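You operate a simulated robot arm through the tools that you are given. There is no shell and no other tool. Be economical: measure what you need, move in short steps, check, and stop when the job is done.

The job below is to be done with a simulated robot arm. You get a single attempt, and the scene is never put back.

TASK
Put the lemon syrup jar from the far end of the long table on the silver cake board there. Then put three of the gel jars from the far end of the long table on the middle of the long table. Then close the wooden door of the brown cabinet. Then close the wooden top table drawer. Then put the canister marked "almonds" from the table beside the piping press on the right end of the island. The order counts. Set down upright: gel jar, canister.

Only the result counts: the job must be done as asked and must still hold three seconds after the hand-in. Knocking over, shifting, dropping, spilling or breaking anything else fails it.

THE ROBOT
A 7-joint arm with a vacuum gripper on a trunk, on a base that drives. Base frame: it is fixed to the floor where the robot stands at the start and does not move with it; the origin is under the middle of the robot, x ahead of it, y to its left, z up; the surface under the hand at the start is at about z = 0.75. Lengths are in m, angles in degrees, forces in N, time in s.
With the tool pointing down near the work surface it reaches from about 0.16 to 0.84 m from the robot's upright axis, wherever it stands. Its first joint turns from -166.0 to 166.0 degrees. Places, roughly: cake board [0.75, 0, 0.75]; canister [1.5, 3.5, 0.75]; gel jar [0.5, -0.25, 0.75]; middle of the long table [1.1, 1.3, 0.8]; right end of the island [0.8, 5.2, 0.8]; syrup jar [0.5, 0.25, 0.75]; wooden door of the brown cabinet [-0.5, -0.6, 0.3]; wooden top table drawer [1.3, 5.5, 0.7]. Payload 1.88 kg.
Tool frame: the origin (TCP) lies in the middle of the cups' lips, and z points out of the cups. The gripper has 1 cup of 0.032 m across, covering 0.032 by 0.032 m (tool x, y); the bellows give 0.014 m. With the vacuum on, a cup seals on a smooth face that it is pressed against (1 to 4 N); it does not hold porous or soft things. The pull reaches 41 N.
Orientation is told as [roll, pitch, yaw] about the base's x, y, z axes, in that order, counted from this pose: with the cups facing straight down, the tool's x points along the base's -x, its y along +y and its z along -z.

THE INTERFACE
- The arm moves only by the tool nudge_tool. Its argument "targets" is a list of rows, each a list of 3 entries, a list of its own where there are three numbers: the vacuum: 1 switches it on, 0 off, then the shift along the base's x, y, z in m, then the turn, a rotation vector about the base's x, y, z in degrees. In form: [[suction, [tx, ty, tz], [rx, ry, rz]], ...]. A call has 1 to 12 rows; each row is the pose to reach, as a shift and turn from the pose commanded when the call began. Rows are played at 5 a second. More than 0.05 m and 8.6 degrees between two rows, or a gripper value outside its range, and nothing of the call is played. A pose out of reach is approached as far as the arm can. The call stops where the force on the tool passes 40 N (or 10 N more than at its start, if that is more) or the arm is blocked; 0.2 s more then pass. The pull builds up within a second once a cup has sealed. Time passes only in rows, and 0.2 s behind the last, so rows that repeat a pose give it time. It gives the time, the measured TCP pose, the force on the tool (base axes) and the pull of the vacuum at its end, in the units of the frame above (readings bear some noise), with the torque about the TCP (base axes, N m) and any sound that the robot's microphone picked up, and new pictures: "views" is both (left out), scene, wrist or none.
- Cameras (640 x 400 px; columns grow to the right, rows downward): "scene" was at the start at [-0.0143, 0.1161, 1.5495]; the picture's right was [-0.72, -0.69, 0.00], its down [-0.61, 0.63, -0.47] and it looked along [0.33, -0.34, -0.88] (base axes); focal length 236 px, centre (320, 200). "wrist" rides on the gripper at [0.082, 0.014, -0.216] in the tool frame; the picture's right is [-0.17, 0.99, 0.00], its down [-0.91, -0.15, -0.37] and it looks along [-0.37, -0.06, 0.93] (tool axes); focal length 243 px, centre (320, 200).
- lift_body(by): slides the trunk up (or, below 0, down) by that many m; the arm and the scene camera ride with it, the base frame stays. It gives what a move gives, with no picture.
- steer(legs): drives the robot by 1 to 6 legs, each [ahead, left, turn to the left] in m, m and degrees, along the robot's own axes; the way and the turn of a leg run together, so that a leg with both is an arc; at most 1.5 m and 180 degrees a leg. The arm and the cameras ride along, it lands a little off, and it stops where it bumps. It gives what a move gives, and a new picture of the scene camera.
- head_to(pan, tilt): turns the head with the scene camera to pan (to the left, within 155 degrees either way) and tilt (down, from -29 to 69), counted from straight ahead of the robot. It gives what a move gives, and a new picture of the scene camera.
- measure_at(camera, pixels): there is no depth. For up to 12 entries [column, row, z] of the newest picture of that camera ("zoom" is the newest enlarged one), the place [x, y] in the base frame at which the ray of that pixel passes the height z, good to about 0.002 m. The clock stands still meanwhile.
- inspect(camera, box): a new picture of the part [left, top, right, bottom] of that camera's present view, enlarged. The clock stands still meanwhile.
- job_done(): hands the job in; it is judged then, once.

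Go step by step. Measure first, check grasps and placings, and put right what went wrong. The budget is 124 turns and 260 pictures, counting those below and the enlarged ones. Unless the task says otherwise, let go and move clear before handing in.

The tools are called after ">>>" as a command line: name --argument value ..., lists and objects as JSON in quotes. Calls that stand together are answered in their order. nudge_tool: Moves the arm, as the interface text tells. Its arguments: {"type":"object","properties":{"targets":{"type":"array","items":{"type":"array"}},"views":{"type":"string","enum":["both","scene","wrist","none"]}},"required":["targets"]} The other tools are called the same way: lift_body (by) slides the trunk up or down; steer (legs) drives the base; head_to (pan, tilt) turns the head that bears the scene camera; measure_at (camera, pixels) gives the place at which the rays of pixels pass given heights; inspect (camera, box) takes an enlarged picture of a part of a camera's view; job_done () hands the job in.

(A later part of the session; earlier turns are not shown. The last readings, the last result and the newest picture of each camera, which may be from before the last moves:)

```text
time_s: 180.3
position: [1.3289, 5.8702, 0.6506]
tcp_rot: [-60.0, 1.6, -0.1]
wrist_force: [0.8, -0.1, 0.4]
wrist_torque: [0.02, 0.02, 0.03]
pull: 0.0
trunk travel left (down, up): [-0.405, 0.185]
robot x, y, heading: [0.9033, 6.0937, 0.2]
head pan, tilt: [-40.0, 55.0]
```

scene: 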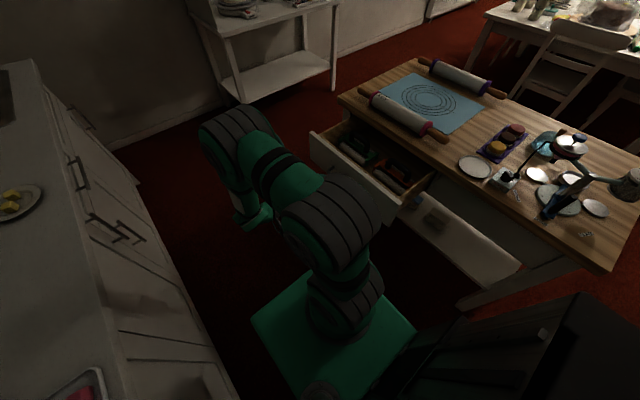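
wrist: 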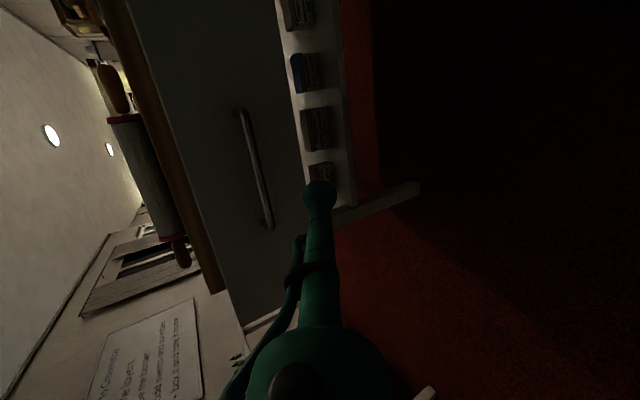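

>>> measure_at --camera "wrist" --pixels '[[240, 112, 0.65], [270, 228, 0.65], [253, 168, 0.65], [253, 168, 0.62], [205, 290, 0.72], [285, 120, 0.58]]'

```text
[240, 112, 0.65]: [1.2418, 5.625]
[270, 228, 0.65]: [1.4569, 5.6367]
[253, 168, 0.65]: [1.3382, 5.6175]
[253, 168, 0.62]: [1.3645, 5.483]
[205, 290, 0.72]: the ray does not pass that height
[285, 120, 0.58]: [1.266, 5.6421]
```

Handle is at z≈0.675, x≈1.32. I raise to that and push in -y, in steps.

>>> nudge_tool --targets '[[0, [-0.005, 0, 0.025], [0, 0, 0]], [0, [-0.008, -0.04, 0.025], [0, 0, 0]], [0, [-0.008, -0.08, 0.025], [0, 0, 0]], [0, [-0.008, -0.11, 0.025], [0, 0, 0]], [0, [-0.008, -0.14, 0.025], [0, 0, 0]], [0, [-0.008, -0.17, 0.025], [0, 0, 0]]]' --views "both"

```text
time_s: 181.7
position: [1.3209, 5.6981, 0.6752]
tcp_rot: [-60.0, 1.7, -0.3]
wrist_force: [-0.7, -0.3, 0.4]
wrist_torque: [0.01, 0.02, -0.01]
pull: 0.0
trunk travel left (down, up): [-0.405, 0.185]
robot x, y, heading: [0.9066, 6.0953, 0.3]
head pan, tilt: [-40.0, 55.0]
```

scene: 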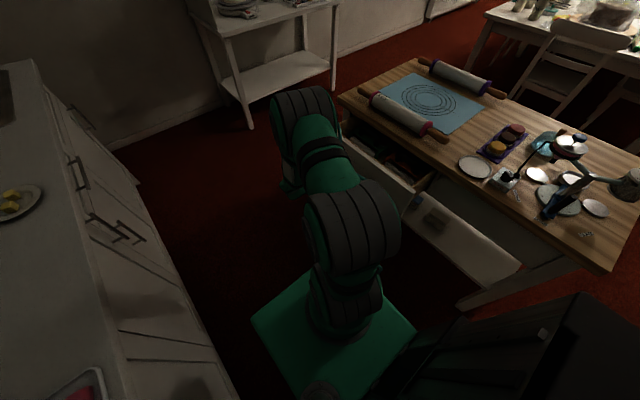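
wrist: 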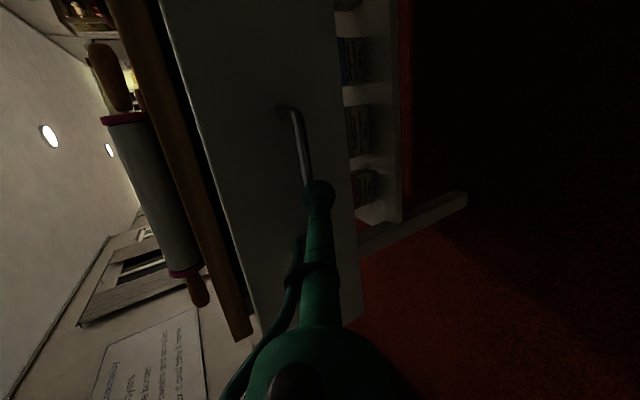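

The drawer is sliding in. Continue.

>>> nudge_tool --targets '[[0, [0, -0.03, 0], [0, 0, 0]], [0, [0, -0.06, 0], [0, 0, 0]], [0, [0, -0.09, 0], [0, 0, 0]], [0, [0, -0.12, 0], [0, 0, 0]], [0, [0, -0.14, 0], [0, 0, 0]], [0, [0, -0.155, 0], [0, 0, 0]], [0, [0, -0.17, 0], [0, 0, 0]], [0, [0, -0.18, 0], [0, 0, 0]]]' --views "both"

```text
time_s: 183.5
position: [1.3226, 5.519, 0.6753]
tcp_rot: [-60.0, 1.6, -0.1]
wrist_force: [0.4, -0.2, 0.2]
wrist_torque: [0.0, 0.04, 0.01]
pull: 0.1
trunk travel left (down, up): [-0.405, 0.185]
robot x, y, heading: [0.9061, 6.0952, -0.1]
head pan, tilt: [-40.0, 55.0]
```

scene: 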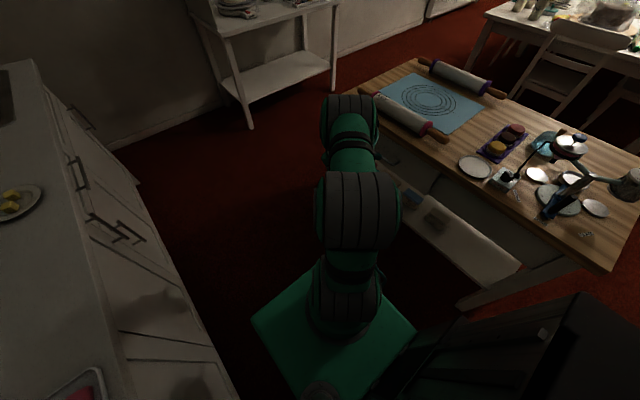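
wrist: 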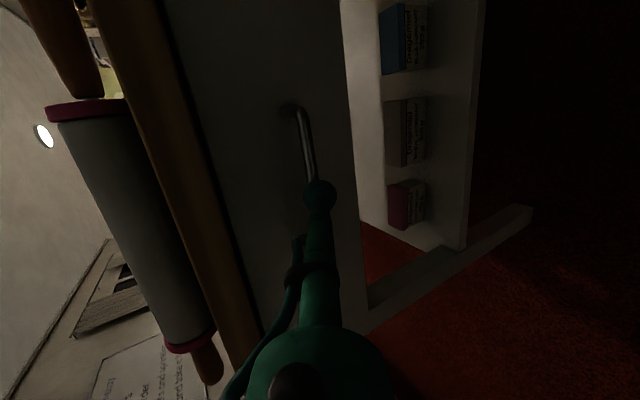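

Not at the stop yet; I push further in small steps until resistance.

>>> nudge_tool --targets '[[0, [0, -0.01, 0], [0, 0, 0]], [0, [0, -0.02, 0], [0, 0, 0]], [0, [0, -0.028, 0], [0, 0, 0]], [0, [0, -0.036, 0], [0, 0, 0]], [0, [0, -0.044, 0], [0, 0, 0]], [0, [0, -0.052, 0], [0, 0, 0]]]' --views "wrist"

```text
time_s: 184.5
position: [1.3229, 5.4904, 0.6766]
tcp_rot: [-59.9, 1.6, 0.0]
wrist_force: [-8.0, 23.2, 17.3]
wrist_torque: [0.33, -0.2, 0.21]
pull: 0.1
trunk travel left (down, up): [-0.405, 0.185]
robot x, y, heading: [0.9063, 6.0917, 0.4]
head pan, tilt: [-40.0, 55.0]
stopped in row 4: the force on the tool passed its limit at 50 N (the readings are from after the stop); the commanded pose is now the measured one
```

wrist: 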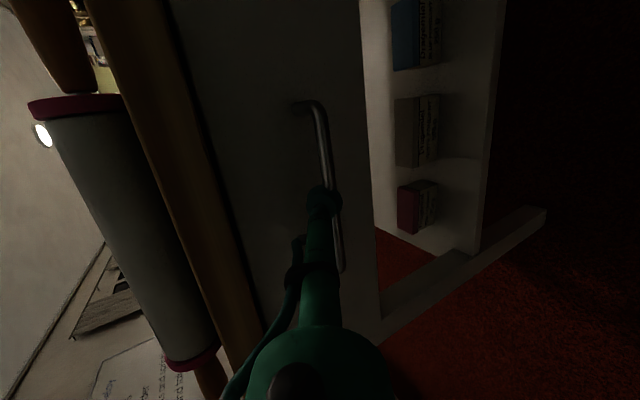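

Hard stop reached. I back off and look.

>>> nudge_tool --targets '[[0, [0, 0.01, 0], [0, 0, 0]], [0, [0, 0.05, 0], [0, 0, 0]], [0, [0, 0.09, 0], [0, 0, 0]], [0, [0, 0.13, 0.0], [0, 0, 0]], [0, [0, 0.17, 0.02], [0, 0, 0]], [0, [0, 0.2, 0.05], [0, 0, 0]], [0, [0, 0.23, 0.08], [0, 0, 0]], [0, [0, 0.26, 0.1], [0, 0, 0]]]' --views "both"

>>> inspect --camera "wrist" --box '[60, 0, 460, 300]'

>>> inspect --camera "scene" --box '[300, 50, 540, 260]'

```text
time_s: 186.3
position: [1.3228, 5.7482, 0.7743]
tcp_rot: [-59.9, 1.7, 0.0]
wrist_force: [-0.2, 0.5, 0.1]
wrist_torque: [0.03, -0.01, 0.0]
pull: 0.0
trunk travel left (down, up): [-0.405, 0.185]
robot x, y, heading: [0.9057, 6.0998, 0.1]
head pan, tilt: [-40.0, 55.0]
```

scene: 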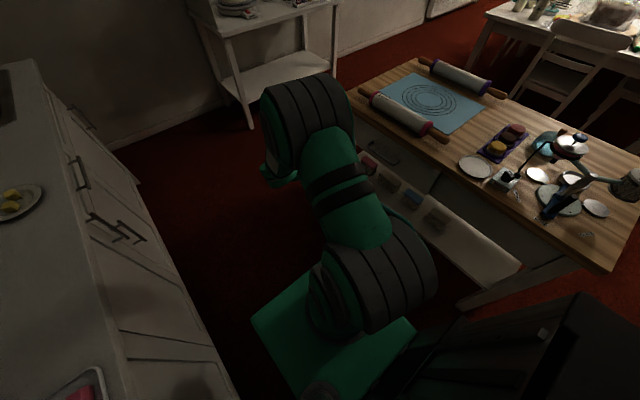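
wrist: 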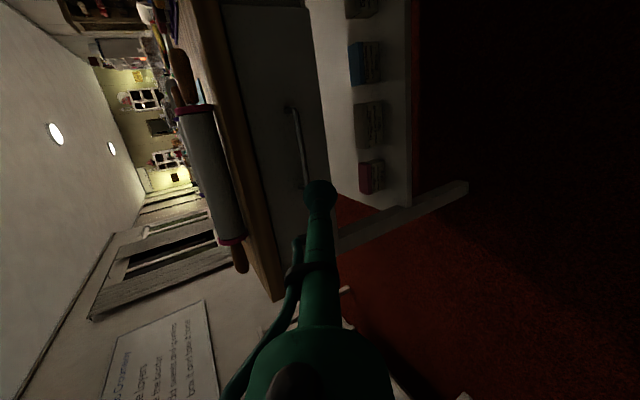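

```text
1.33 times, centred on (260, 150) of wrist
```

zoom: 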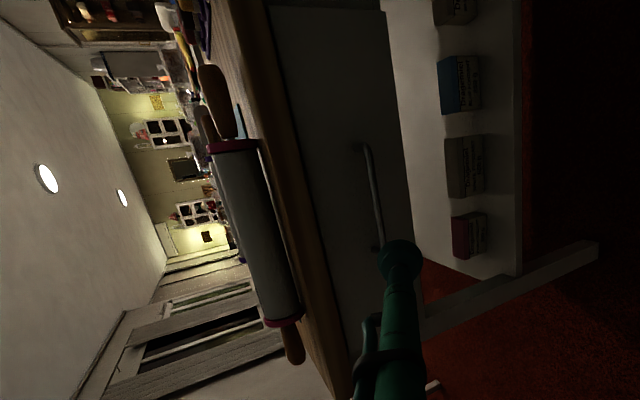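

```text
1.90 times, centred on (420, 155) of scene
```

zoom: 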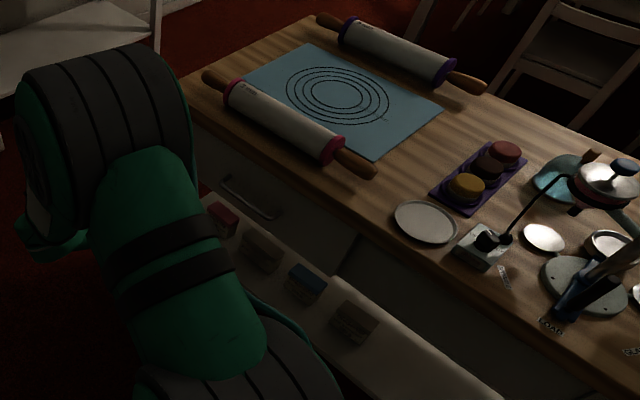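

The drawer is closed flush. I straighten the tool, raise the trunk, and head around to the gap between island and long table.

>>> lift_body --by 0.12

>>> nudge_tool --targets '[[0, [0, 0.02, 0.02], [8, 0, 0]], [0, [0, 0.04, 0.04], [16, 0, 0]], [0, [-0.01, 0.06, 0.06], [24, 0, 0]], [0, [-0.02, 0.08, 0.08], [32, 0, 0]], [0, [-0.03, 0.1, 0.1], [40, 0, 0]], [0, [-0.04, 0.12, 0.12], [48, 0, 0]], [0, [-0.05, 0.14, 0.14], [56, 0, 0]], [0, [-0.07, 0.16, 0.15], [60, 0, 0]], [0, [-0.09, 0.19, 0.16], [60, 0, 0]], [0, [-0.1, 0.22, 0.16], [60, 0, 0]]]' --views "none"

>>> steer --legs '[[-1.04, 0, 0], [0, -1.5, 0], [0, -0.25, 0]]'

>>> head_to --pan -20 --tilt 30

```text
time_s: 187.8
position: [1.3237, 5.7485, 0.8935]
tcp_rot: [-59.9, 1.7, -0.1]
wrist_force: [0.6, 0.6, -0.7]
wrist_torque: [-0.01, -0.03, 0.0]
pull: 0.1
trunk travel left (down, up): [-0.525, 0.065]
robot x, y, heading: [0.9042, 6.0937, -0.2]
head pan, tilt: [-40.0, 55.0]
```

```text
time_s: 190.0
position: [1.2232, 5.9689, 1.0548]
tcp_rot: [0.2, 0.8, 1.5]
wrist_force: [-0.9, -0.1, -0.2]
wrist_torque: [-0.02, 0.01, 0.06]
pull: 0.0
trunk travel left (down, up): [-0.525, 0.065]
robot x, y, heading: [0.9049, 6.0959, 0.2]
head pan, tilt: [-40.0, 55.0]
```

```text
time_s: 203.8
position: [0.1831, 4.1928, 1.0558]
tcp_rot: [0.2, 0.8, 0.7]
wrist_force: [-0.6, -0.8, 0.4]
wrist_torque: [0.03, 0.0, 0.0]
pull: 0.1
trunk travel left (down, up): [-0.525, 0.065]
robot x, y, heading: [-0.13, 4.3264, -0.7]
head pan, tilt: [-40.0, 55.0]
```

scene: 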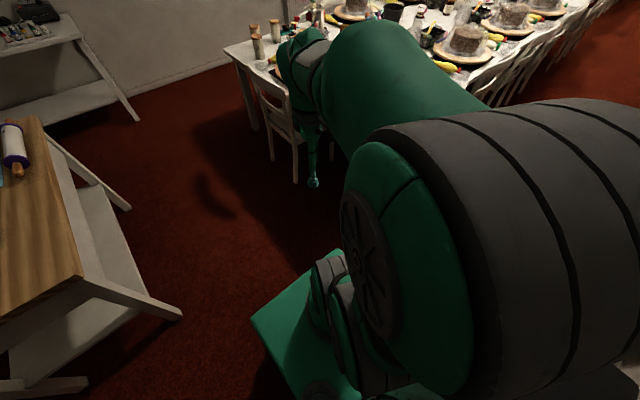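

```text
time_s: 204.7
position: [0.1841, 4.1934, 1.0549]
tcp_rot: [0.2, 0.7, 0.7]
wrist_force: [0.9, -1.1, -0.4]
wrist_torque: [0.0, 0.02, 0.0]
pull: 0.2
trunk travel left (down, up): [-0.525, 0.065]
robot x, y, heading: [-0.1326, 4.3262, -0.7]
head pan, tilt: [-20.0, 30.0]
```

scene: 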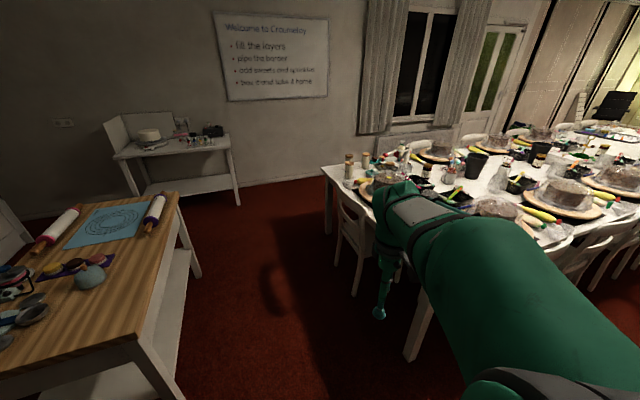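

A chair stands at the table end. I measure its feet, canister bases and the table corners.

>>> measure_at --camera "scene" --pixels '[[353, 294, 0.0], [337, 265, 0.0], [338, 190, 0.88], [372, 208, 0.88], [410, 360, 0.0], [322, 168, 0.75], [349, 178, 0.75], [365, 168, 0.75], [390, 160, 0.75], [330, 232, 0.0], [240, 205, 0.0], [200, 276, 0.0]]'

>>> inspect --camera "scene" --box '[310, 130, 450, 310]'

```text
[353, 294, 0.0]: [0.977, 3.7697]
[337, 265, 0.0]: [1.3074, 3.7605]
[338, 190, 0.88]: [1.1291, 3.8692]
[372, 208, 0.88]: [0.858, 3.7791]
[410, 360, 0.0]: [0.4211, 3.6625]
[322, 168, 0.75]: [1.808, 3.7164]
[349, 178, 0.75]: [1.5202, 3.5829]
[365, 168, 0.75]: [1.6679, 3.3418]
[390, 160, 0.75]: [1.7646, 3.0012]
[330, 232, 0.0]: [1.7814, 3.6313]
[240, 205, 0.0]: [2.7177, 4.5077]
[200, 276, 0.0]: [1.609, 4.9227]
```

```text
2.22 times, centred on (380, 220) of scene
```

zoom: 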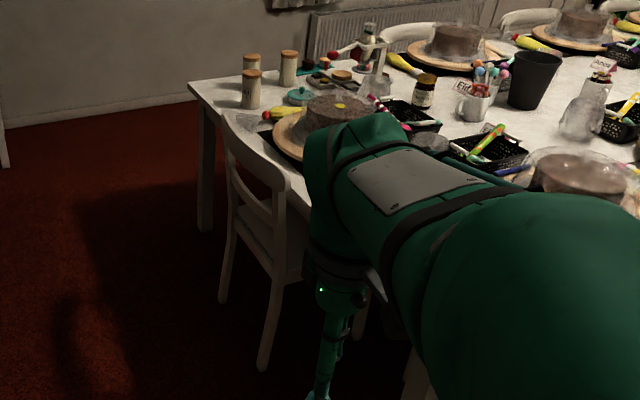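

I drive along the gap (y≈4.36) to x≈1.6, then turn to face the table end.

>>> steer --legs '[[0, 0.035, 0.7], [0.9, 0, 0], [0.85, 0, 0]]'

>>> head_to --pan -80 --tilt 40

```text
time_s: 214.0
position: [1.9357, 4.2312, 1.0548]
tcp_rot: [0.2, 0.8, 1.5]
wrist_force: [-0.1, 0.4, 0.4]
wrist_torque: [0.03, -0.01, 0.01]
pull: 0.1
trunk travel left (down, up): [-0.525, 0.065]
robot x, y, heading: [1.6164, 4.3581, 0.1]
head pan, tilt: [-20.0, 30.0]
```

scene: 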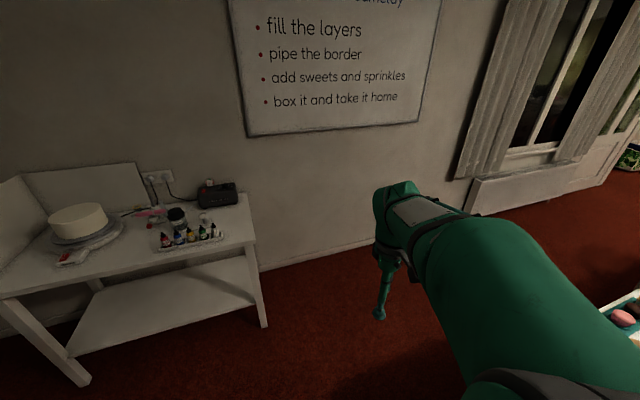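

```text
time_s: 215.3
position: [1.9367, 4.2314, 1.0543]
tcp_rot: [0.2, 0.8, 1.5]
wrist_force: [-0.3, -0.2, 0.0]
wrist_torque: [0.0, 0.02, 0.02]
pull: 0.0
trunk travel left (down, up): [-0.525, 0.065]
robot x, y, heading: [1.6186, 4.3594, 0.3]
head pan, tilt: [-80.0, 40.0]
```

scene: 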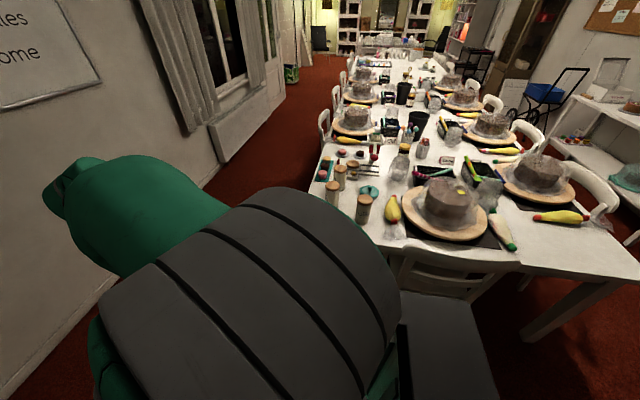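

I turn right 90° in place to face the table end, then view the canister labels.

>>> steer --legs '[[0, 0, -90]]'

>>> head_to --pan 25 --tilt 45

>>> nudge_tool --targets '[[0, [0.0, -0.01, 0.0], [0, 0, 0]]]' --views "wrist"

```text
time_s: 219.5
position: [1.4943, 4.0399, 1.0556]
tcp_rot: [0.2, 0.9, -87.9]
wrist_force: [-0.6, -0.3, -1.1]
wrist_torque: [0.03, 0.0, -0.01]
pull: 0.0
trunk travel left (down, up): [-0.525, 0.065]
robot x, y, heading: [1.6188, 4.3616, -89.1]
head pan, tilt: [-80.0, 40.0]
```

scene: 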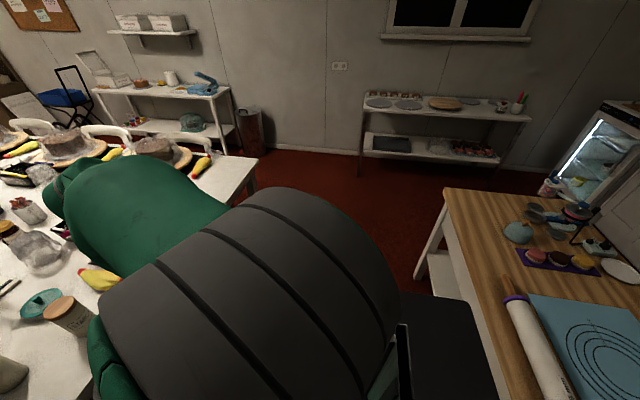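

```text
time_s: 221.4
position: [1.4934, 4.0396, 1.0543]
tcp_rot: [0.1, 0.8, -87.9]
wrist_force: [-0.3, -0.3, 0.9]
wrist_torque: [-0.01, 0.0, 0.03]
pull: 0.1
trunk travel left (down, up): [-0.525, 0.065]
robot x, y, heading: [1.6187, 4.357, -89.4]
head pan, tilt: [25.0, 45.0]
```

scene: 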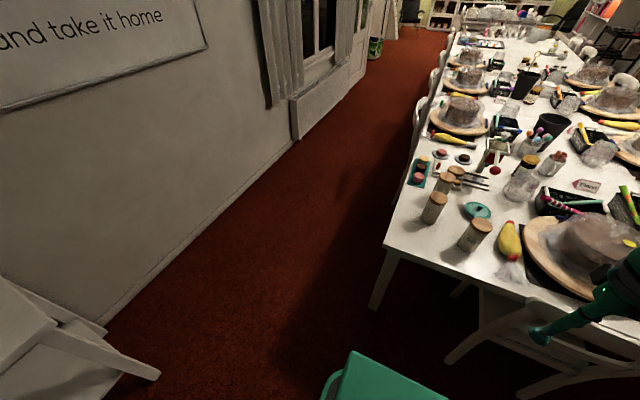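

```text
time_s: 221.8
position: [1.4923, 4.0285, 1.0551]
tcp_rot: [0.1, 0.8, -87.9]
wrist_force: [0.3, 0.3, -0.6]
wrist_torque: [-0.01, 0.01, 0.02]
pull: 0.1
trunk travel left (down, up): [-0.525, 0.065]
robot x, y, heading: [1.6185, 4.3582, -89.3]
head pan, tilt: [25.0, 45.0]
```

wrist: 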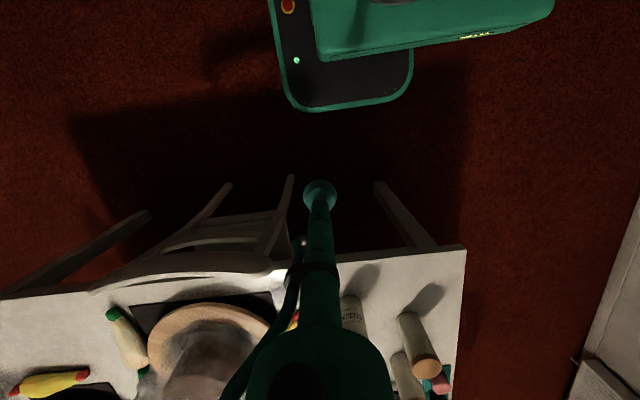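

The scene view shows four wooden-lidded canisters; I zoom in on their labels.

>>> inspect --camera "scene" --box '[405, 150, 505, 265]'

>>> inspect --camera "wrist" --box '[330, 280, 470, 400]'

```text
3.48 times, centred on (455, 208) of scene
```

zoom: 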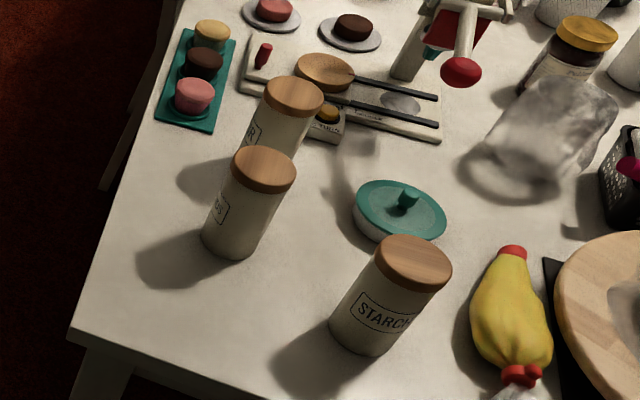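

```text
3.33 times, centred on (400, 340) of wrist
```

zoom: 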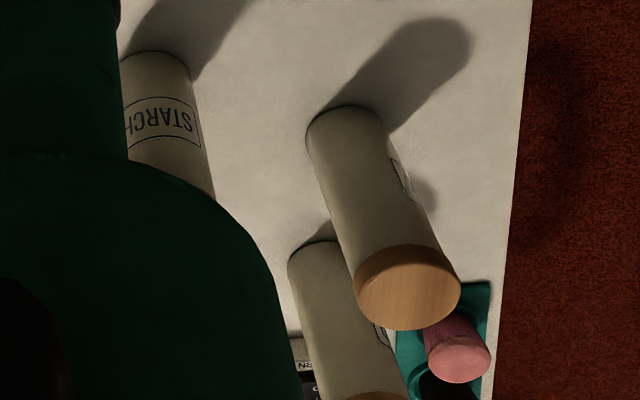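

One is STARCH; I magnify the partial labels of the other two.

>>> inspect --camera "scene" --box '[458, 190, 472, 215]'

>>> inspect --camera "scene" --box '[418, 165, 458, 230]'

```text
16.00 times, centred on (465, 202) of scene
```

zoom: 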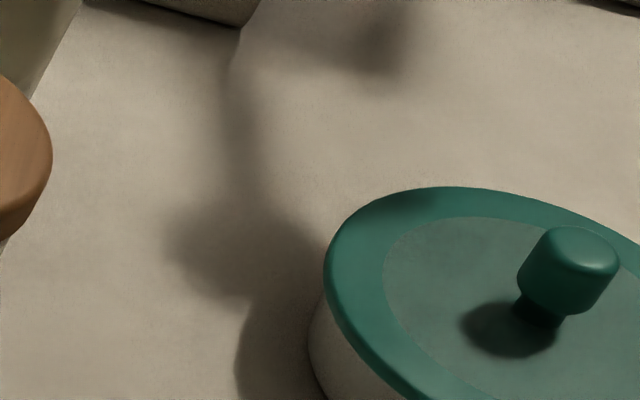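

```text
6.15 times, centred on (438, 198) of scene
```

zoom: 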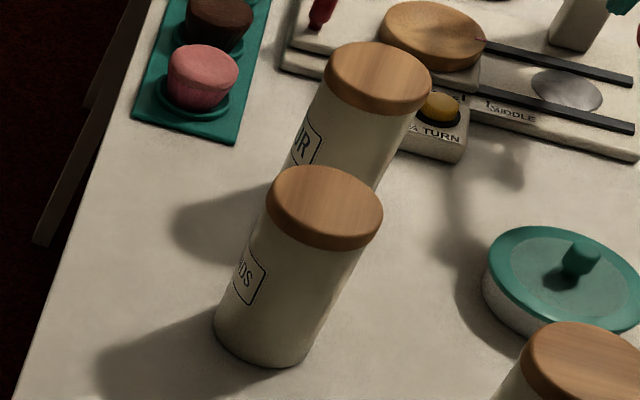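

The front-left canister reads "…NDS" (ALMONDS), the one behind "…UR". I triangulate the almond lid from both cameras.

>>> measure_at --camera "scene" --pixels '[[438.6, 198, 0.85], [438.6, 198, 0.9], [438.6, 198, 0.95], [430, 221, 0.75], [446, 177, 0.9], [483, 224, 0.9]]'

>>> measure_at --camera "wrist" --pixels '[[426, 368, 0.85], [426, 368, 0.9], [426, 368, 0.95], [403, 315, 0.75]]'

```text
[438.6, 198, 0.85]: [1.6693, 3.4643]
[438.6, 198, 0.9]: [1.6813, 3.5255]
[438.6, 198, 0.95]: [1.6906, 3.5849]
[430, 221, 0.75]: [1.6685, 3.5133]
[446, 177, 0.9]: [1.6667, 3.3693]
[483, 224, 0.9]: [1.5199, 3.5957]
```

```text
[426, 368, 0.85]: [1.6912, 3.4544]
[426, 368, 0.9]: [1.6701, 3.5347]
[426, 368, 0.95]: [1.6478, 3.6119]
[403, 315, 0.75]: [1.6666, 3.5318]
```

Almond lid ≈(1.676,3.53), top z≈0.895. I drive 0.22 m closer and hover above it.

>>> steer --legs '[[0.22, 0, -0.7]]'

>>> nudge_tool --targets '[[0, [0.03, -0.02, 0], [0, 0, 0]], [0, [0.06, -0.04, 0], [0, 0, 0]], [0, [0.09, -0.07, -0.01], [0, 0, 0]], [0, [0.12, -0.1, -0.02], [0, 0, 0]], [0, [0.15, -0.13, -0.03], [0, 0, 0]], [0, [0.17, -0.17, -0.04], [0, 0, 0]], [0, [0.185, -0.21, -0.05], [0, 0, 0]], [0, [0.185, -0.25, -0.07], [0, 0, 0]], [0, [0.185, -0.27, -0.09], [0, 0, 0]], [0, [0.185, -0.27, -0.09], [0, 0, 0]]]' --views "both"

```text
time_s: 223.4
position: [1.4907, 3.811, 1.0547]
tcp_rot: [0.2, 0.8, -88.7]
wrist_force: [-0.5, 0.3, 0.9]
wrist_torque: [0.02, 0.0, 0.02]
pull: 0.1
trunk travel left (down, up): [-0.525, 0.065]
robot x, y, heading: [1.6246, 4.1382, -90.1]
head pan, tilt: [25.0, 45.0]
```

scene: 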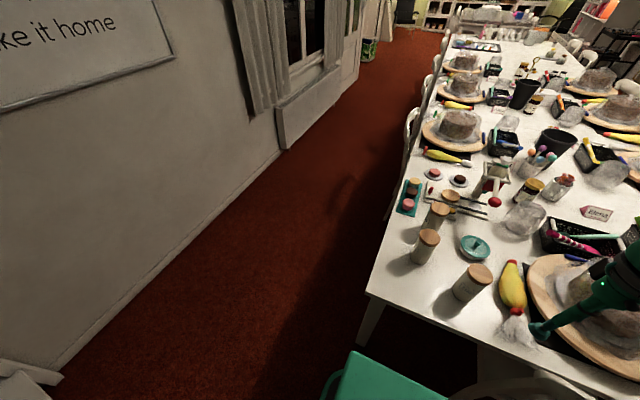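

```text
time_s: 225.7
position: [1.6752, 3.5409, 0.9632]
tcp_rot: [0.3, 0.7, -88.7]
wrist_force: [-0.5, -0.5, 0.4]
wrist_torque: [-0.02, -0.01, -0.01]
pull: 0.0
trunk travel left (down, up): [-0.525, 0.065]
robot x, y, heading: [1.6219, 4.139, -90.0]
head pan, tilt: [25.0, 45.0]
```

scene: 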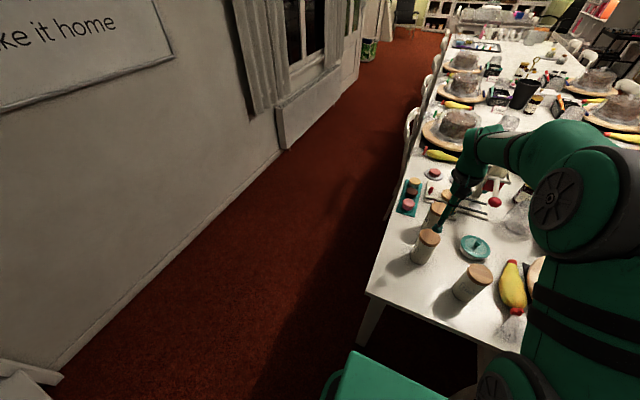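
wrist: 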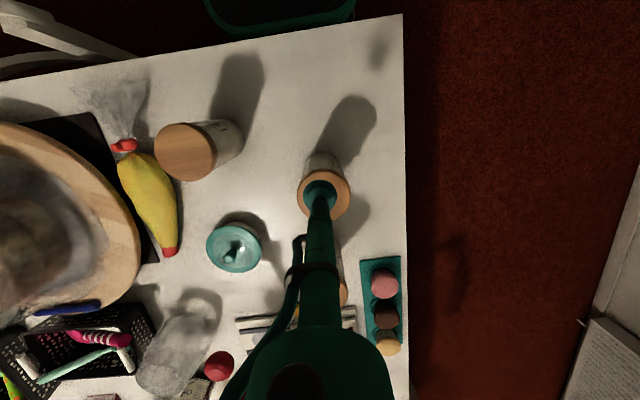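

The lid (324,194) surrounds the cup in view. I measure its centre.

>>> inspect --camera "wrist" --box '[280, 140, 370, 230]'

>>> measure_at --camera "wrist" --pixels '[[324, 194, 0.89], [324, 194, 0.9], [324, 194, 0.92], [320, 195, 0.963]]'

```text
4.44 times, centred on (325, 185) of wrist
```

zoom: 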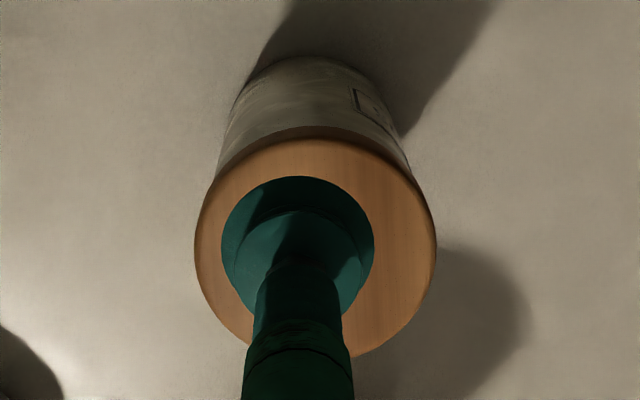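

```text
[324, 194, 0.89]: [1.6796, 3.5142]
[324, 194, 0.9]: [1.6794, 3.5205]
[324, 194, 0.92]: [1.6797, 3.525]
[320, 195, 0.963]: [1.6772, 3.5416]
```

Lid centre ≈(1.679,3.519). I align and descend slowly with the vacuum on.

>>> nudge_tool --targets '[[0, [0.004, -0.021, 0], [0, 0, 0]], [1, [0.004, -0.021, -0.03], [0, 0, 0]], [1, [0.004, -0.021, -0.05], [0, 0, 0]], [1, [0.004, -0.021, -0.055], [0, 0, 0]], [1, [0.004, -0.021, -0.06], [0, 0, 0]], [1, [0.004, -0.021, -0.06], [0, 0, 0]]]' --views "wrist"

```text
time_s: 227.1
position: [1.6795, 3.5201, 0.9054]
tcp_rot: [0.3, 0.8, -88.7]
wrist_force: [-0.8, -0.4, 0.1]
wrist_torque: [0.0, -0.03, 0.02]
pull: 0.1
trunk travel left (down, up): [-0.525, 0.065]
robot x, y, heading: [1.6193, 4.1391, -90.1]
head pan, tilt: [25.0, 45.0]
```

wrist: 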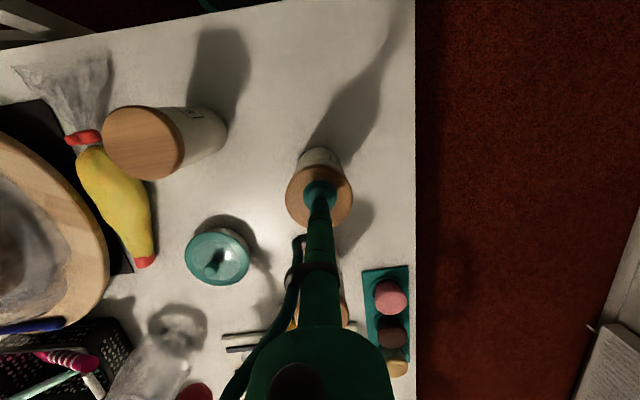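

>>> nudge_tool --targets '[[1, [0, 0.0, -0.005], [0, 0, 0]], [1, [0, 0, -0.009], [0, 0, 0]], [1, [0, 0, -0.012], [0, 0, 0]], [1, [0, 0, -0.012], [0, 0, 0]], [1, [0, 0, -0.012], [0, 0, 0]]]' --views "none"

```text
time_s: 228.2
position: [1.679, 3.5203, 0.892]
tcp_rot: [0.1, 0.9, -88.7]
wrist_force: [-0.5, -0.4, -0.2]
wrist_torque: [0.04, -0.03, 0.03]
pull: 40.9
trunk travel left (down, up): [-0.525, 0.065]
robot x, y, heading: [1.6207, 4.1426, -89.9]
head pan, tilt: [25.0, 45.0]
```

Sealed on the lid. I test-lift 3 cm.

>>> nudge_tool --targets '[[1, [0, 0, 0.006], [0, 0, 0]], [1, [0, 0, 0.014], [0, 0, 0]], [1, [0, 0, 0.022], [0, 0, 0]], [1, [0, 0, 0.03], [0, 0, 0]], [1, [0, 0, 0.03], [0, 0, 0]]]' --views "both"

>>> inspect --camera "scene" --box '[390, 190, 490, 300]'

```text
time_s: 229.4
position: [1.679, 3.519, 0.9229]
tcp_rot: [0.2, 0.8, -88.7]
wrist_force: [-0.6, 0.5, -3.9]
wrist_torque: [0.06, 0.0, -0.02]
pull: 41.0
trunk travel left (down, up): [-0.525, 0.065]
robot x, y, heading: [1.6206, 4.1397, -89.9]
head pan, tilt: [25.0, 45.0]
```

scene: 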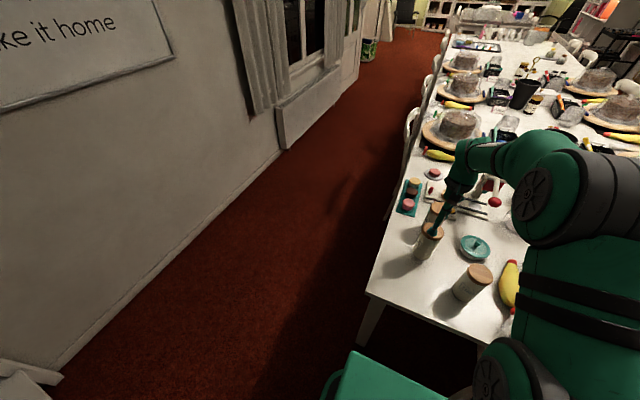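
wrist: 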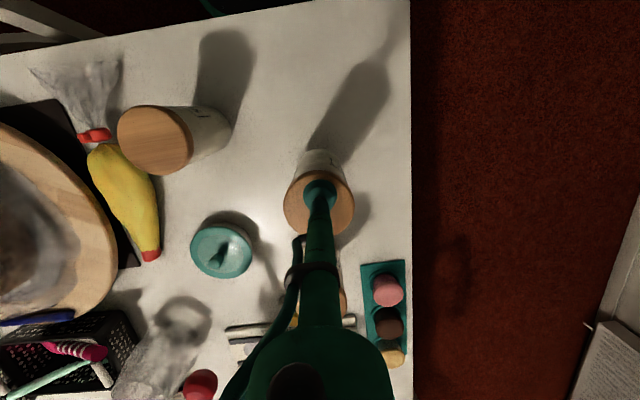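

```text
3.64 times, centred on (440, 245) of scene
```

zoom: 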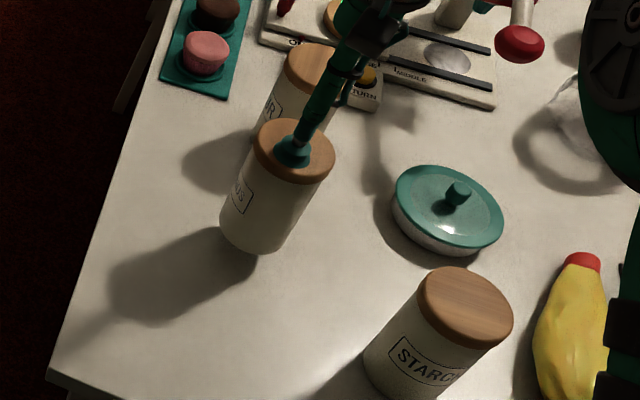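

The canister hangs whole (3.9 N). I lift high and retract over the table's edge.

>>> nudge_tool --targets '[[1, [0, 0, 0.04], [0, 0, 0]], [1, [0, 0, 0.08], [0, 0, 0]], [1, [0, 0, 0.12], [0, 0, 0]], [1, [0, 0.02, 0.155], [0, 0, 0]], [1, [0, 0.06, 0.165], [0, 0, 0]], [1, [0, 0.1, 0.165], [0, 0, 0]], [1, [-0.01, 0.14, 0.165], [0, 0, 0]], [1, [-0.02, 0.18, 0.165], [0, 0, 0]], [1, [-0.03, 0.22, 0.165], [0, 0, 0]], [1, [-0.03, 0.22, 0.165], [0, 0, 0]]]' --views "wrist"

```text
time_s: 231.7
position: [1.6491, 3.741, 1.0877]
tcp_rot: [0.2, 0.8, -88.7]
wrist_force: [0.3, -0.1, -4.3]
wrist_torque: [0.02, 0.01, 0.01]
pull: 40.2
trunk travel left (down, up): [-0.525, 0.065]
robot x, y, heading: [1.6226, 4.1432, -89.6]
head pan, tilt: [25.0, 45.0]
```

wrist: 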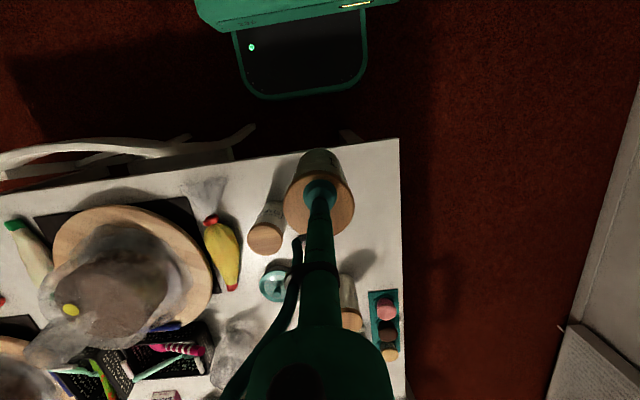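

Now I back up, turn left to heading 0, and reverse along the gap.

>>> steer --legs '[[-0.22, 0, 0], [0, 0, 89.6], [-0.9, 0, 0]]'

```text
time_s: 241.5
position: [1.1205, 4.3905, 1.0884]
tcp_rot: [0.2, 0.8, 1.0]
wrist_force: [-0.2, 0.4, -3.7]
wrist_torque: [0.03, 0.03, 0.04]
pull: 40.5
trunk travel left (down, up): [-0.525, 0.065]
robot x, y, heading: [0.7251, 4.3642, -0.2]
head pan, tilt: [25.0, 45.0]
```

scene: 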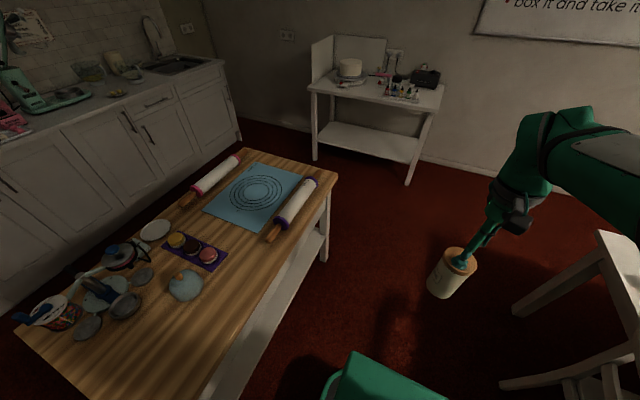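

I measure the right end of the island in this view for a free spot.

>>> measure_at --camera "scene" --pixels '[[18, 328, 0.8], [90, 335, 0.8], [135, 315, 0.8], [185, 298, 0.8], [150, 360, 0.8], [190, 340, 0.8], [185, 375, 0.8], [220, 385, 0.8], [338, 175, 0.8], [245, 150, 0.8]]'

>>> steer --legs '[[-0.82, 0, 0.2], [0, 0.65, 0]]'

>>> head_to --pan 0 --tilt 45

```text
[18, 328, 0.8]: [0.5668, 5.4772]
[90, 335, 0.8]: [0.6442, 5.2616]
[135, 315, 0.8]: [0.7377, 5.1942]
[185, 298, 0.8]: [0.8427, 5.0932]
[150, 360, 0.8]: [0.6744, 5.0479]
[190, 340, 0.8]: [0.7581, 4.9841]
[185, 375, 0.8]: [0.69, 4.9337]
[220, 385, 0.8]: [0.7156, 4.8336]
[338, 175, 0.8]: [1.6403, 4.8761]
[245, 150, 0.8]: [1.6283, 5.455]
```

```text
time_s: 249.1
position: [0.3023, 5.0479, 1.0888]
tcp_rot: [0.2, 0.8, 1.2]
wrist_force: [-0.6, 0.9, -4.1]
wrist_torque: [0.02, 0.06, -0.01]
pull: 40.0
trunk travel left (down, up): [-0.525, 0.065]
robot x, y, heading: [-0.0945, 5.0196, -0.0]
head pan, tilt: [25.0, 45.0]
```

scene: 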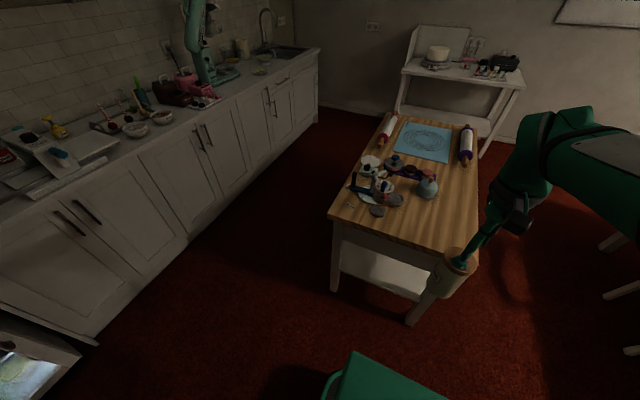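

```text
time_s: 250.0
position: [0.3022, 5.0466, 1.0887]
tcp_rot: [0.3, 0.9, 1.2]
wrist_force: [0.6, 0.3, -2.8]
wrist_torque: [0.0, 0.08, 0.01]
pull: 40.5
trunk travel left (down, up): [-0.525, 0.065]
robot x, y, heading: [-0.095, 5.0159, -0.1]
head pan, tilt: [0.0, 45.0]
```

scene: 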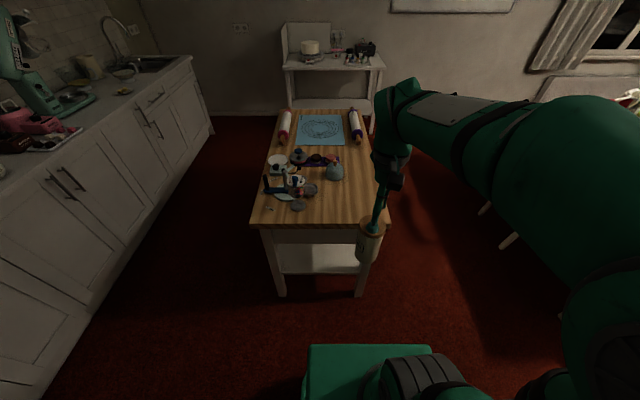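

I go 0.12 m ahead, then carry the canister over the free spot at (0.70, 5.01).

>>> steer --legs '[[0.12, 0, 0]]'

>>> nudge_tool --targets '[[1, [0.04, -0.005, 0], [0, 0, 0]], [1, [0.08, -0.01, 0], [0, 0, 0]], [1, [0.12, -0.015, 0], [0, 0, 0]], [1, [0.16, -0.02, 0], [0, 0, 0]], [1, [0.2, -0.025, 0], [0, 0, 0]], [1, [0.24, -0.03, 0], [0, 0, 0]], [1, [0.278, -0.037, 0], [0, 0, 0]], [1, [0.278, -0.037, -0.04], [0, 0, 0]], [1, [0.278, -0.037, -0.08], [0, 0, 0]], [1, [0.278, -0.037, -0.11], [0, 0, 0]], [1, [0.278, -0.037, -0.11], [0, 0, 0]]]' --views "both"

>>> inspect --camera "scene" --box '[250, 100, 410, 260]'

```text
time_s: 251.2
position: [0.4218, 5.0467, 1.0879]
tcp_rot: [0.2, 0.9, 1.2]
wrist_force: [0.9, -1.1, -3.7]
wrist_torque: [0.04, 0.06, 0.0]
pull: 40.7
trunk travel left (down, up): [-0.525, 0.065]
robot x, y, heading: [0.0228, 5.0185, -0.1]
head pan, tilt: [0.0, 45.0]
```

scene: 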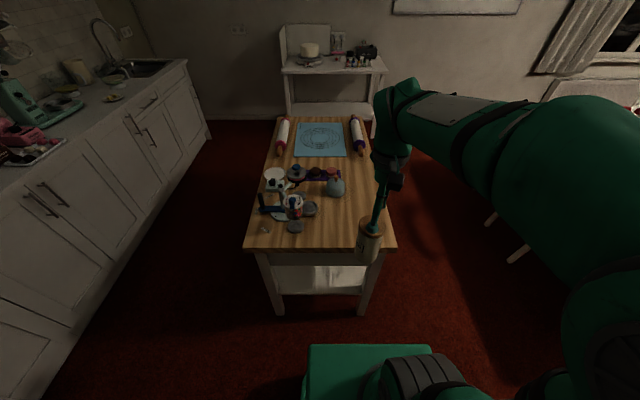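

```text
time_s: 253.6
position: [0.7001, 5.0106, 0.9768]
tcp_rot: [0.2, 0.9, 1.2]
wrist_force: [0.3, 0.2, -3.9]
wrist_torque: [0.03, 0.05, -0.01]
pull: 40.5
trunk travel left (down, up): [-0.525, 0.065]
robot x, y, heading: [0.0239, 5.02, -0.1]
head pan, tilt: [0.0, 45.0]
```

scene: 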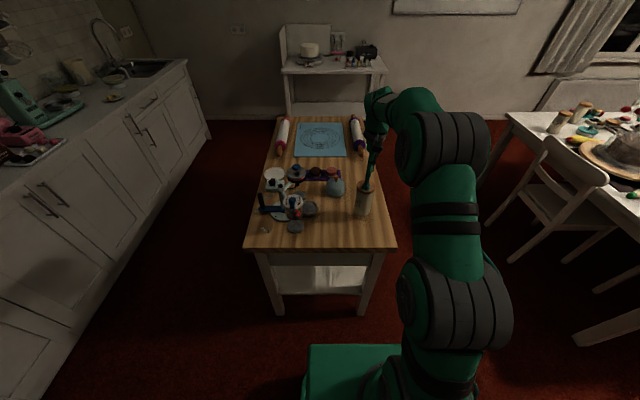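
wrist: 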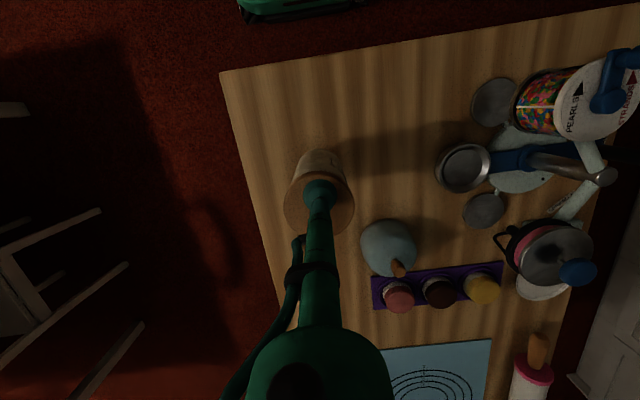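

```text
2.50 times, centred on (330, 180) of scene
```

zoom: 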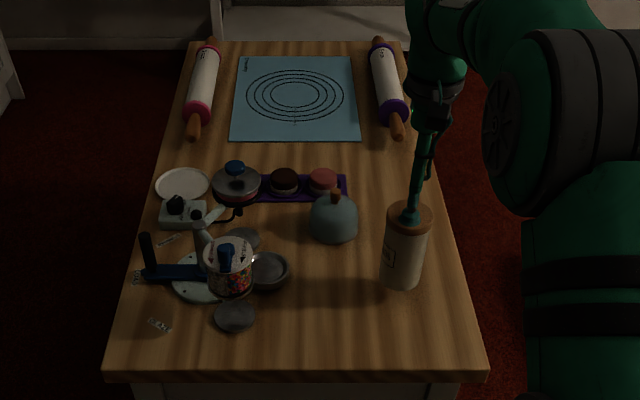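

The spot is clear. I shift 4 cm inward and lower gently (contact expected near TCP z≈0.943).

>>> nudge_tool --targets '[[1, [0, 0.02, 0], [0, 0, 0]], [1, [0, 0.04, -0.01], [0, 0, 0]], [1, [0, 0.04, -0.02], [0, 0, 0]], [1, [0, 0.04, -0.026], [0, 0, 0]], [1, [0, 0.04, -0.026], [0, 0, 0]]]' --views "none"

>>> nudge_tool --targets '[[1, [0, 0, -0.002], [0, 0, 0]], [1, [0, 0, -0.004], [0, 0, 0]], [1, [0, 0, -0.004], [0, 0, 0]]]' --views "scene"

>>> inspect --camera "scene" --box '[320, 160, 400, 240]'

```text
time_s: 254.8
position: [0.6984, 5.0487, 0.9518]
tcp_rot: [0.2, 0.9, 1.3]
wrist_force: [0.2, 0.4, -4.0]
wrist_torque: [0.04, 0.02, -0.02]
pull: 40.0
trunk travel left (down, up): [-0.525, 0.065]
robot x, y, heading: [0.019, 5.0194, 0.0]
head pan, tilt: [0.0, 45.0]
```

```text
time_s: 255.6
position: [0.6991, 5.0501, 0.9483]
tcp_rot: [0.3, 0.9, 1.1]
wrist_force: [0.5, 0.3, -4.1]
wrist_torque: [0.02, 0.07, 0.01]
pull: 41.2
trunk travel left (down, up): [-0.525, 0.065]
robot x, y, heading: [0.0234, 5.019, -0.3]
head pan, tilt: [0.0, 45.0]
```

scene: 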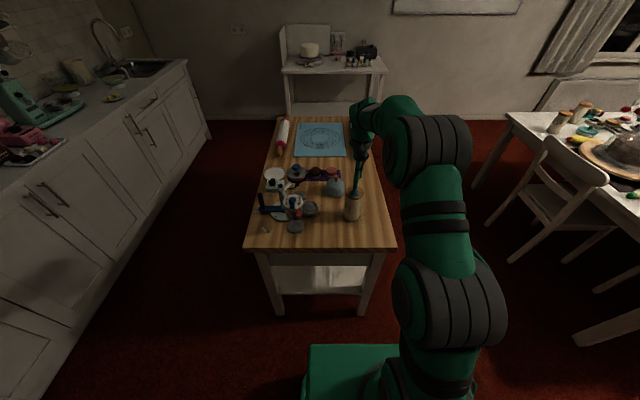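

```text
5.00 times, centred on (360, 200) of scene
```

zoom: 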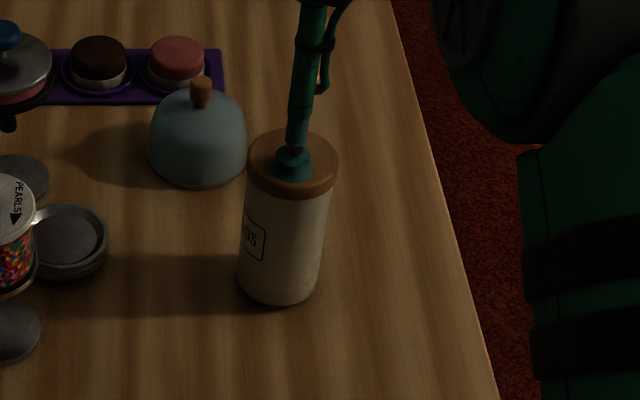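

Still hanging (−4.1 N). I continue in 1–2 mm steps.

>>> nudge_tool --targets '[[1, [0, 0, -0.002], [0, 0, 0]], [1, [0, 0, -0.003], [0, 0, 0]], [1, [0, 0, -0.004], [0, 0, 0]], [1, [0, 0, -0.004], [0, 0, 0]]]' --views "none"

```text
time_s: 256.6
position: [0.6984, 5.0491, 0.9431]
tcp_rot: [0.2, 0.9, 1.2]
wrist_force: [-0.6, 0.3, -2.9]
wrist_torque: [0.01, 0.06, 0.04]
pull: 40.8
trunk travel left (down, up): [-0.525, 0.065]
robot x, y, heading: [0.0272, 5.0171, -0.2]
head pan, tilt: [0.0, 45.0]
```

>>> nudge_tool --targets '[[1, [0, 0, -0.001], [0, 0, 0]], [1, [0, 0, -0.002], [0, 0, 0]], [1, [0, 0, -0.002], [0, 0, 0]]]' --views "none"

```text
time_s: 257.4
position: [0.699, 5.0513, 0.9421]
tcp_rot: [0.3, 0.9, 1.3]
wrist_force: [0.9, 0.5, -3.6]
wrist_torque: [0.02, 0.07, 0.0]
pull: 41.3
trunk travel left (down, up): [-0.525, 0.065]
robot x, y, heading: [0.0243, 5.0134, 0.1]
head pan, tilt: [0.0, 45.0]
```

>>> nudge_tool --targets '[[1, [0, 0, -0.0015], [0, 0, 0]], [1, [0, 0, -0.003], [0, 0, 0]], [1, [0, 0, -0.003], [0, 0, 0]]]' --views "none"

```text
time_s: 258.2
position: [0.6984, 5.0502, 0.9409]
tcp_rot: [0.3, 0.6, 1.2]
wrist_force: [-4.1, 0.8, 11.3]
wrist_torque: [0.0, 0.07, -0.02]
pull: 40.9
trunk travel left (down, up): [-0.525, 0.065]
robot x, y, heading: [0.022, 5.0185, -0.2]
head pan, tilt: [0.0, 45.0]
```

Contact (+11 N). I ease off slightly, release and rise.

>>> nudge_tool --targets '[[1, [0, 0, 0.0015], [0, 0, 0]], [0, [0, 0, 0.0015], [0, 0, 0]], [0, [0, 0, 0.0015], [0, 0, 0]], [0, [0, 0, 0.0015], [0, 0, 0]], [0, [0, 0, 0.006], [0, 0, 0]], [0, [0, 0, 0.02], [0, 0, 0]], [0, [0, 0, 0.06], [0, 0, 0]], [0, [0, 0, 0.1], [0, 0, 0]], [0, [-0.04, 0, 0.12], [0, 0, 0]], [0, [-0.09, 0, 0.12], [0, 0, 0]], [0, [-0.13, 0, 0.12], [0, 0, 0]]]' --views "both"

>>> inspect --camera "scene" --box '[250, 130, 410, 260]'

```text
time_s: 260.6
position: [0.5684, 5.0501, 1.0575]
tcp_rot: [0.2, 0.9, 1.3]
wrist_force: [0.0, -0.1, 0.3]
wrist_torque: [0.0, 0.0, -0.02]
pull: 0.1
trunk travel left (down, up): [-0.525, 0.065]
robot x, y, heading: [0.0264, 5.0186, -0.0]
head pan, tilt: [0.0, 45.0]
```

scene: 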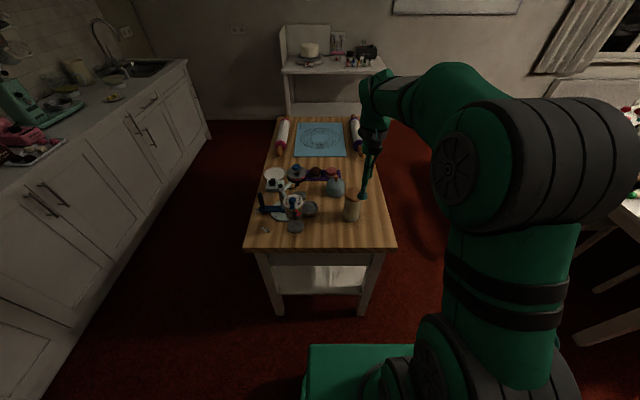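
wrist: 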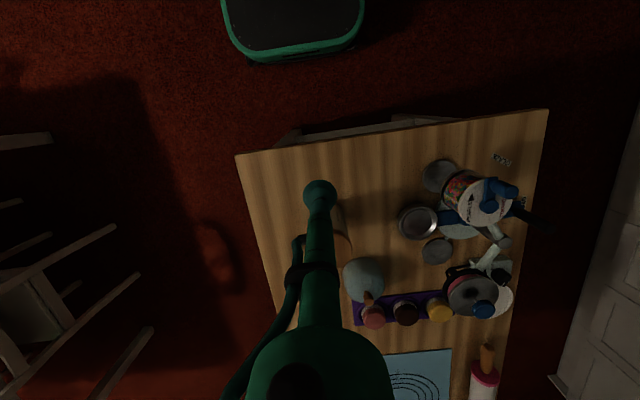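

```text
3.08 times, centred on (330, 195) of scene
```

zoom: 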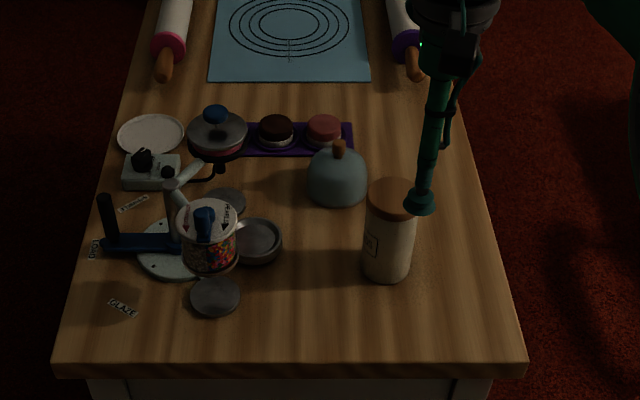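

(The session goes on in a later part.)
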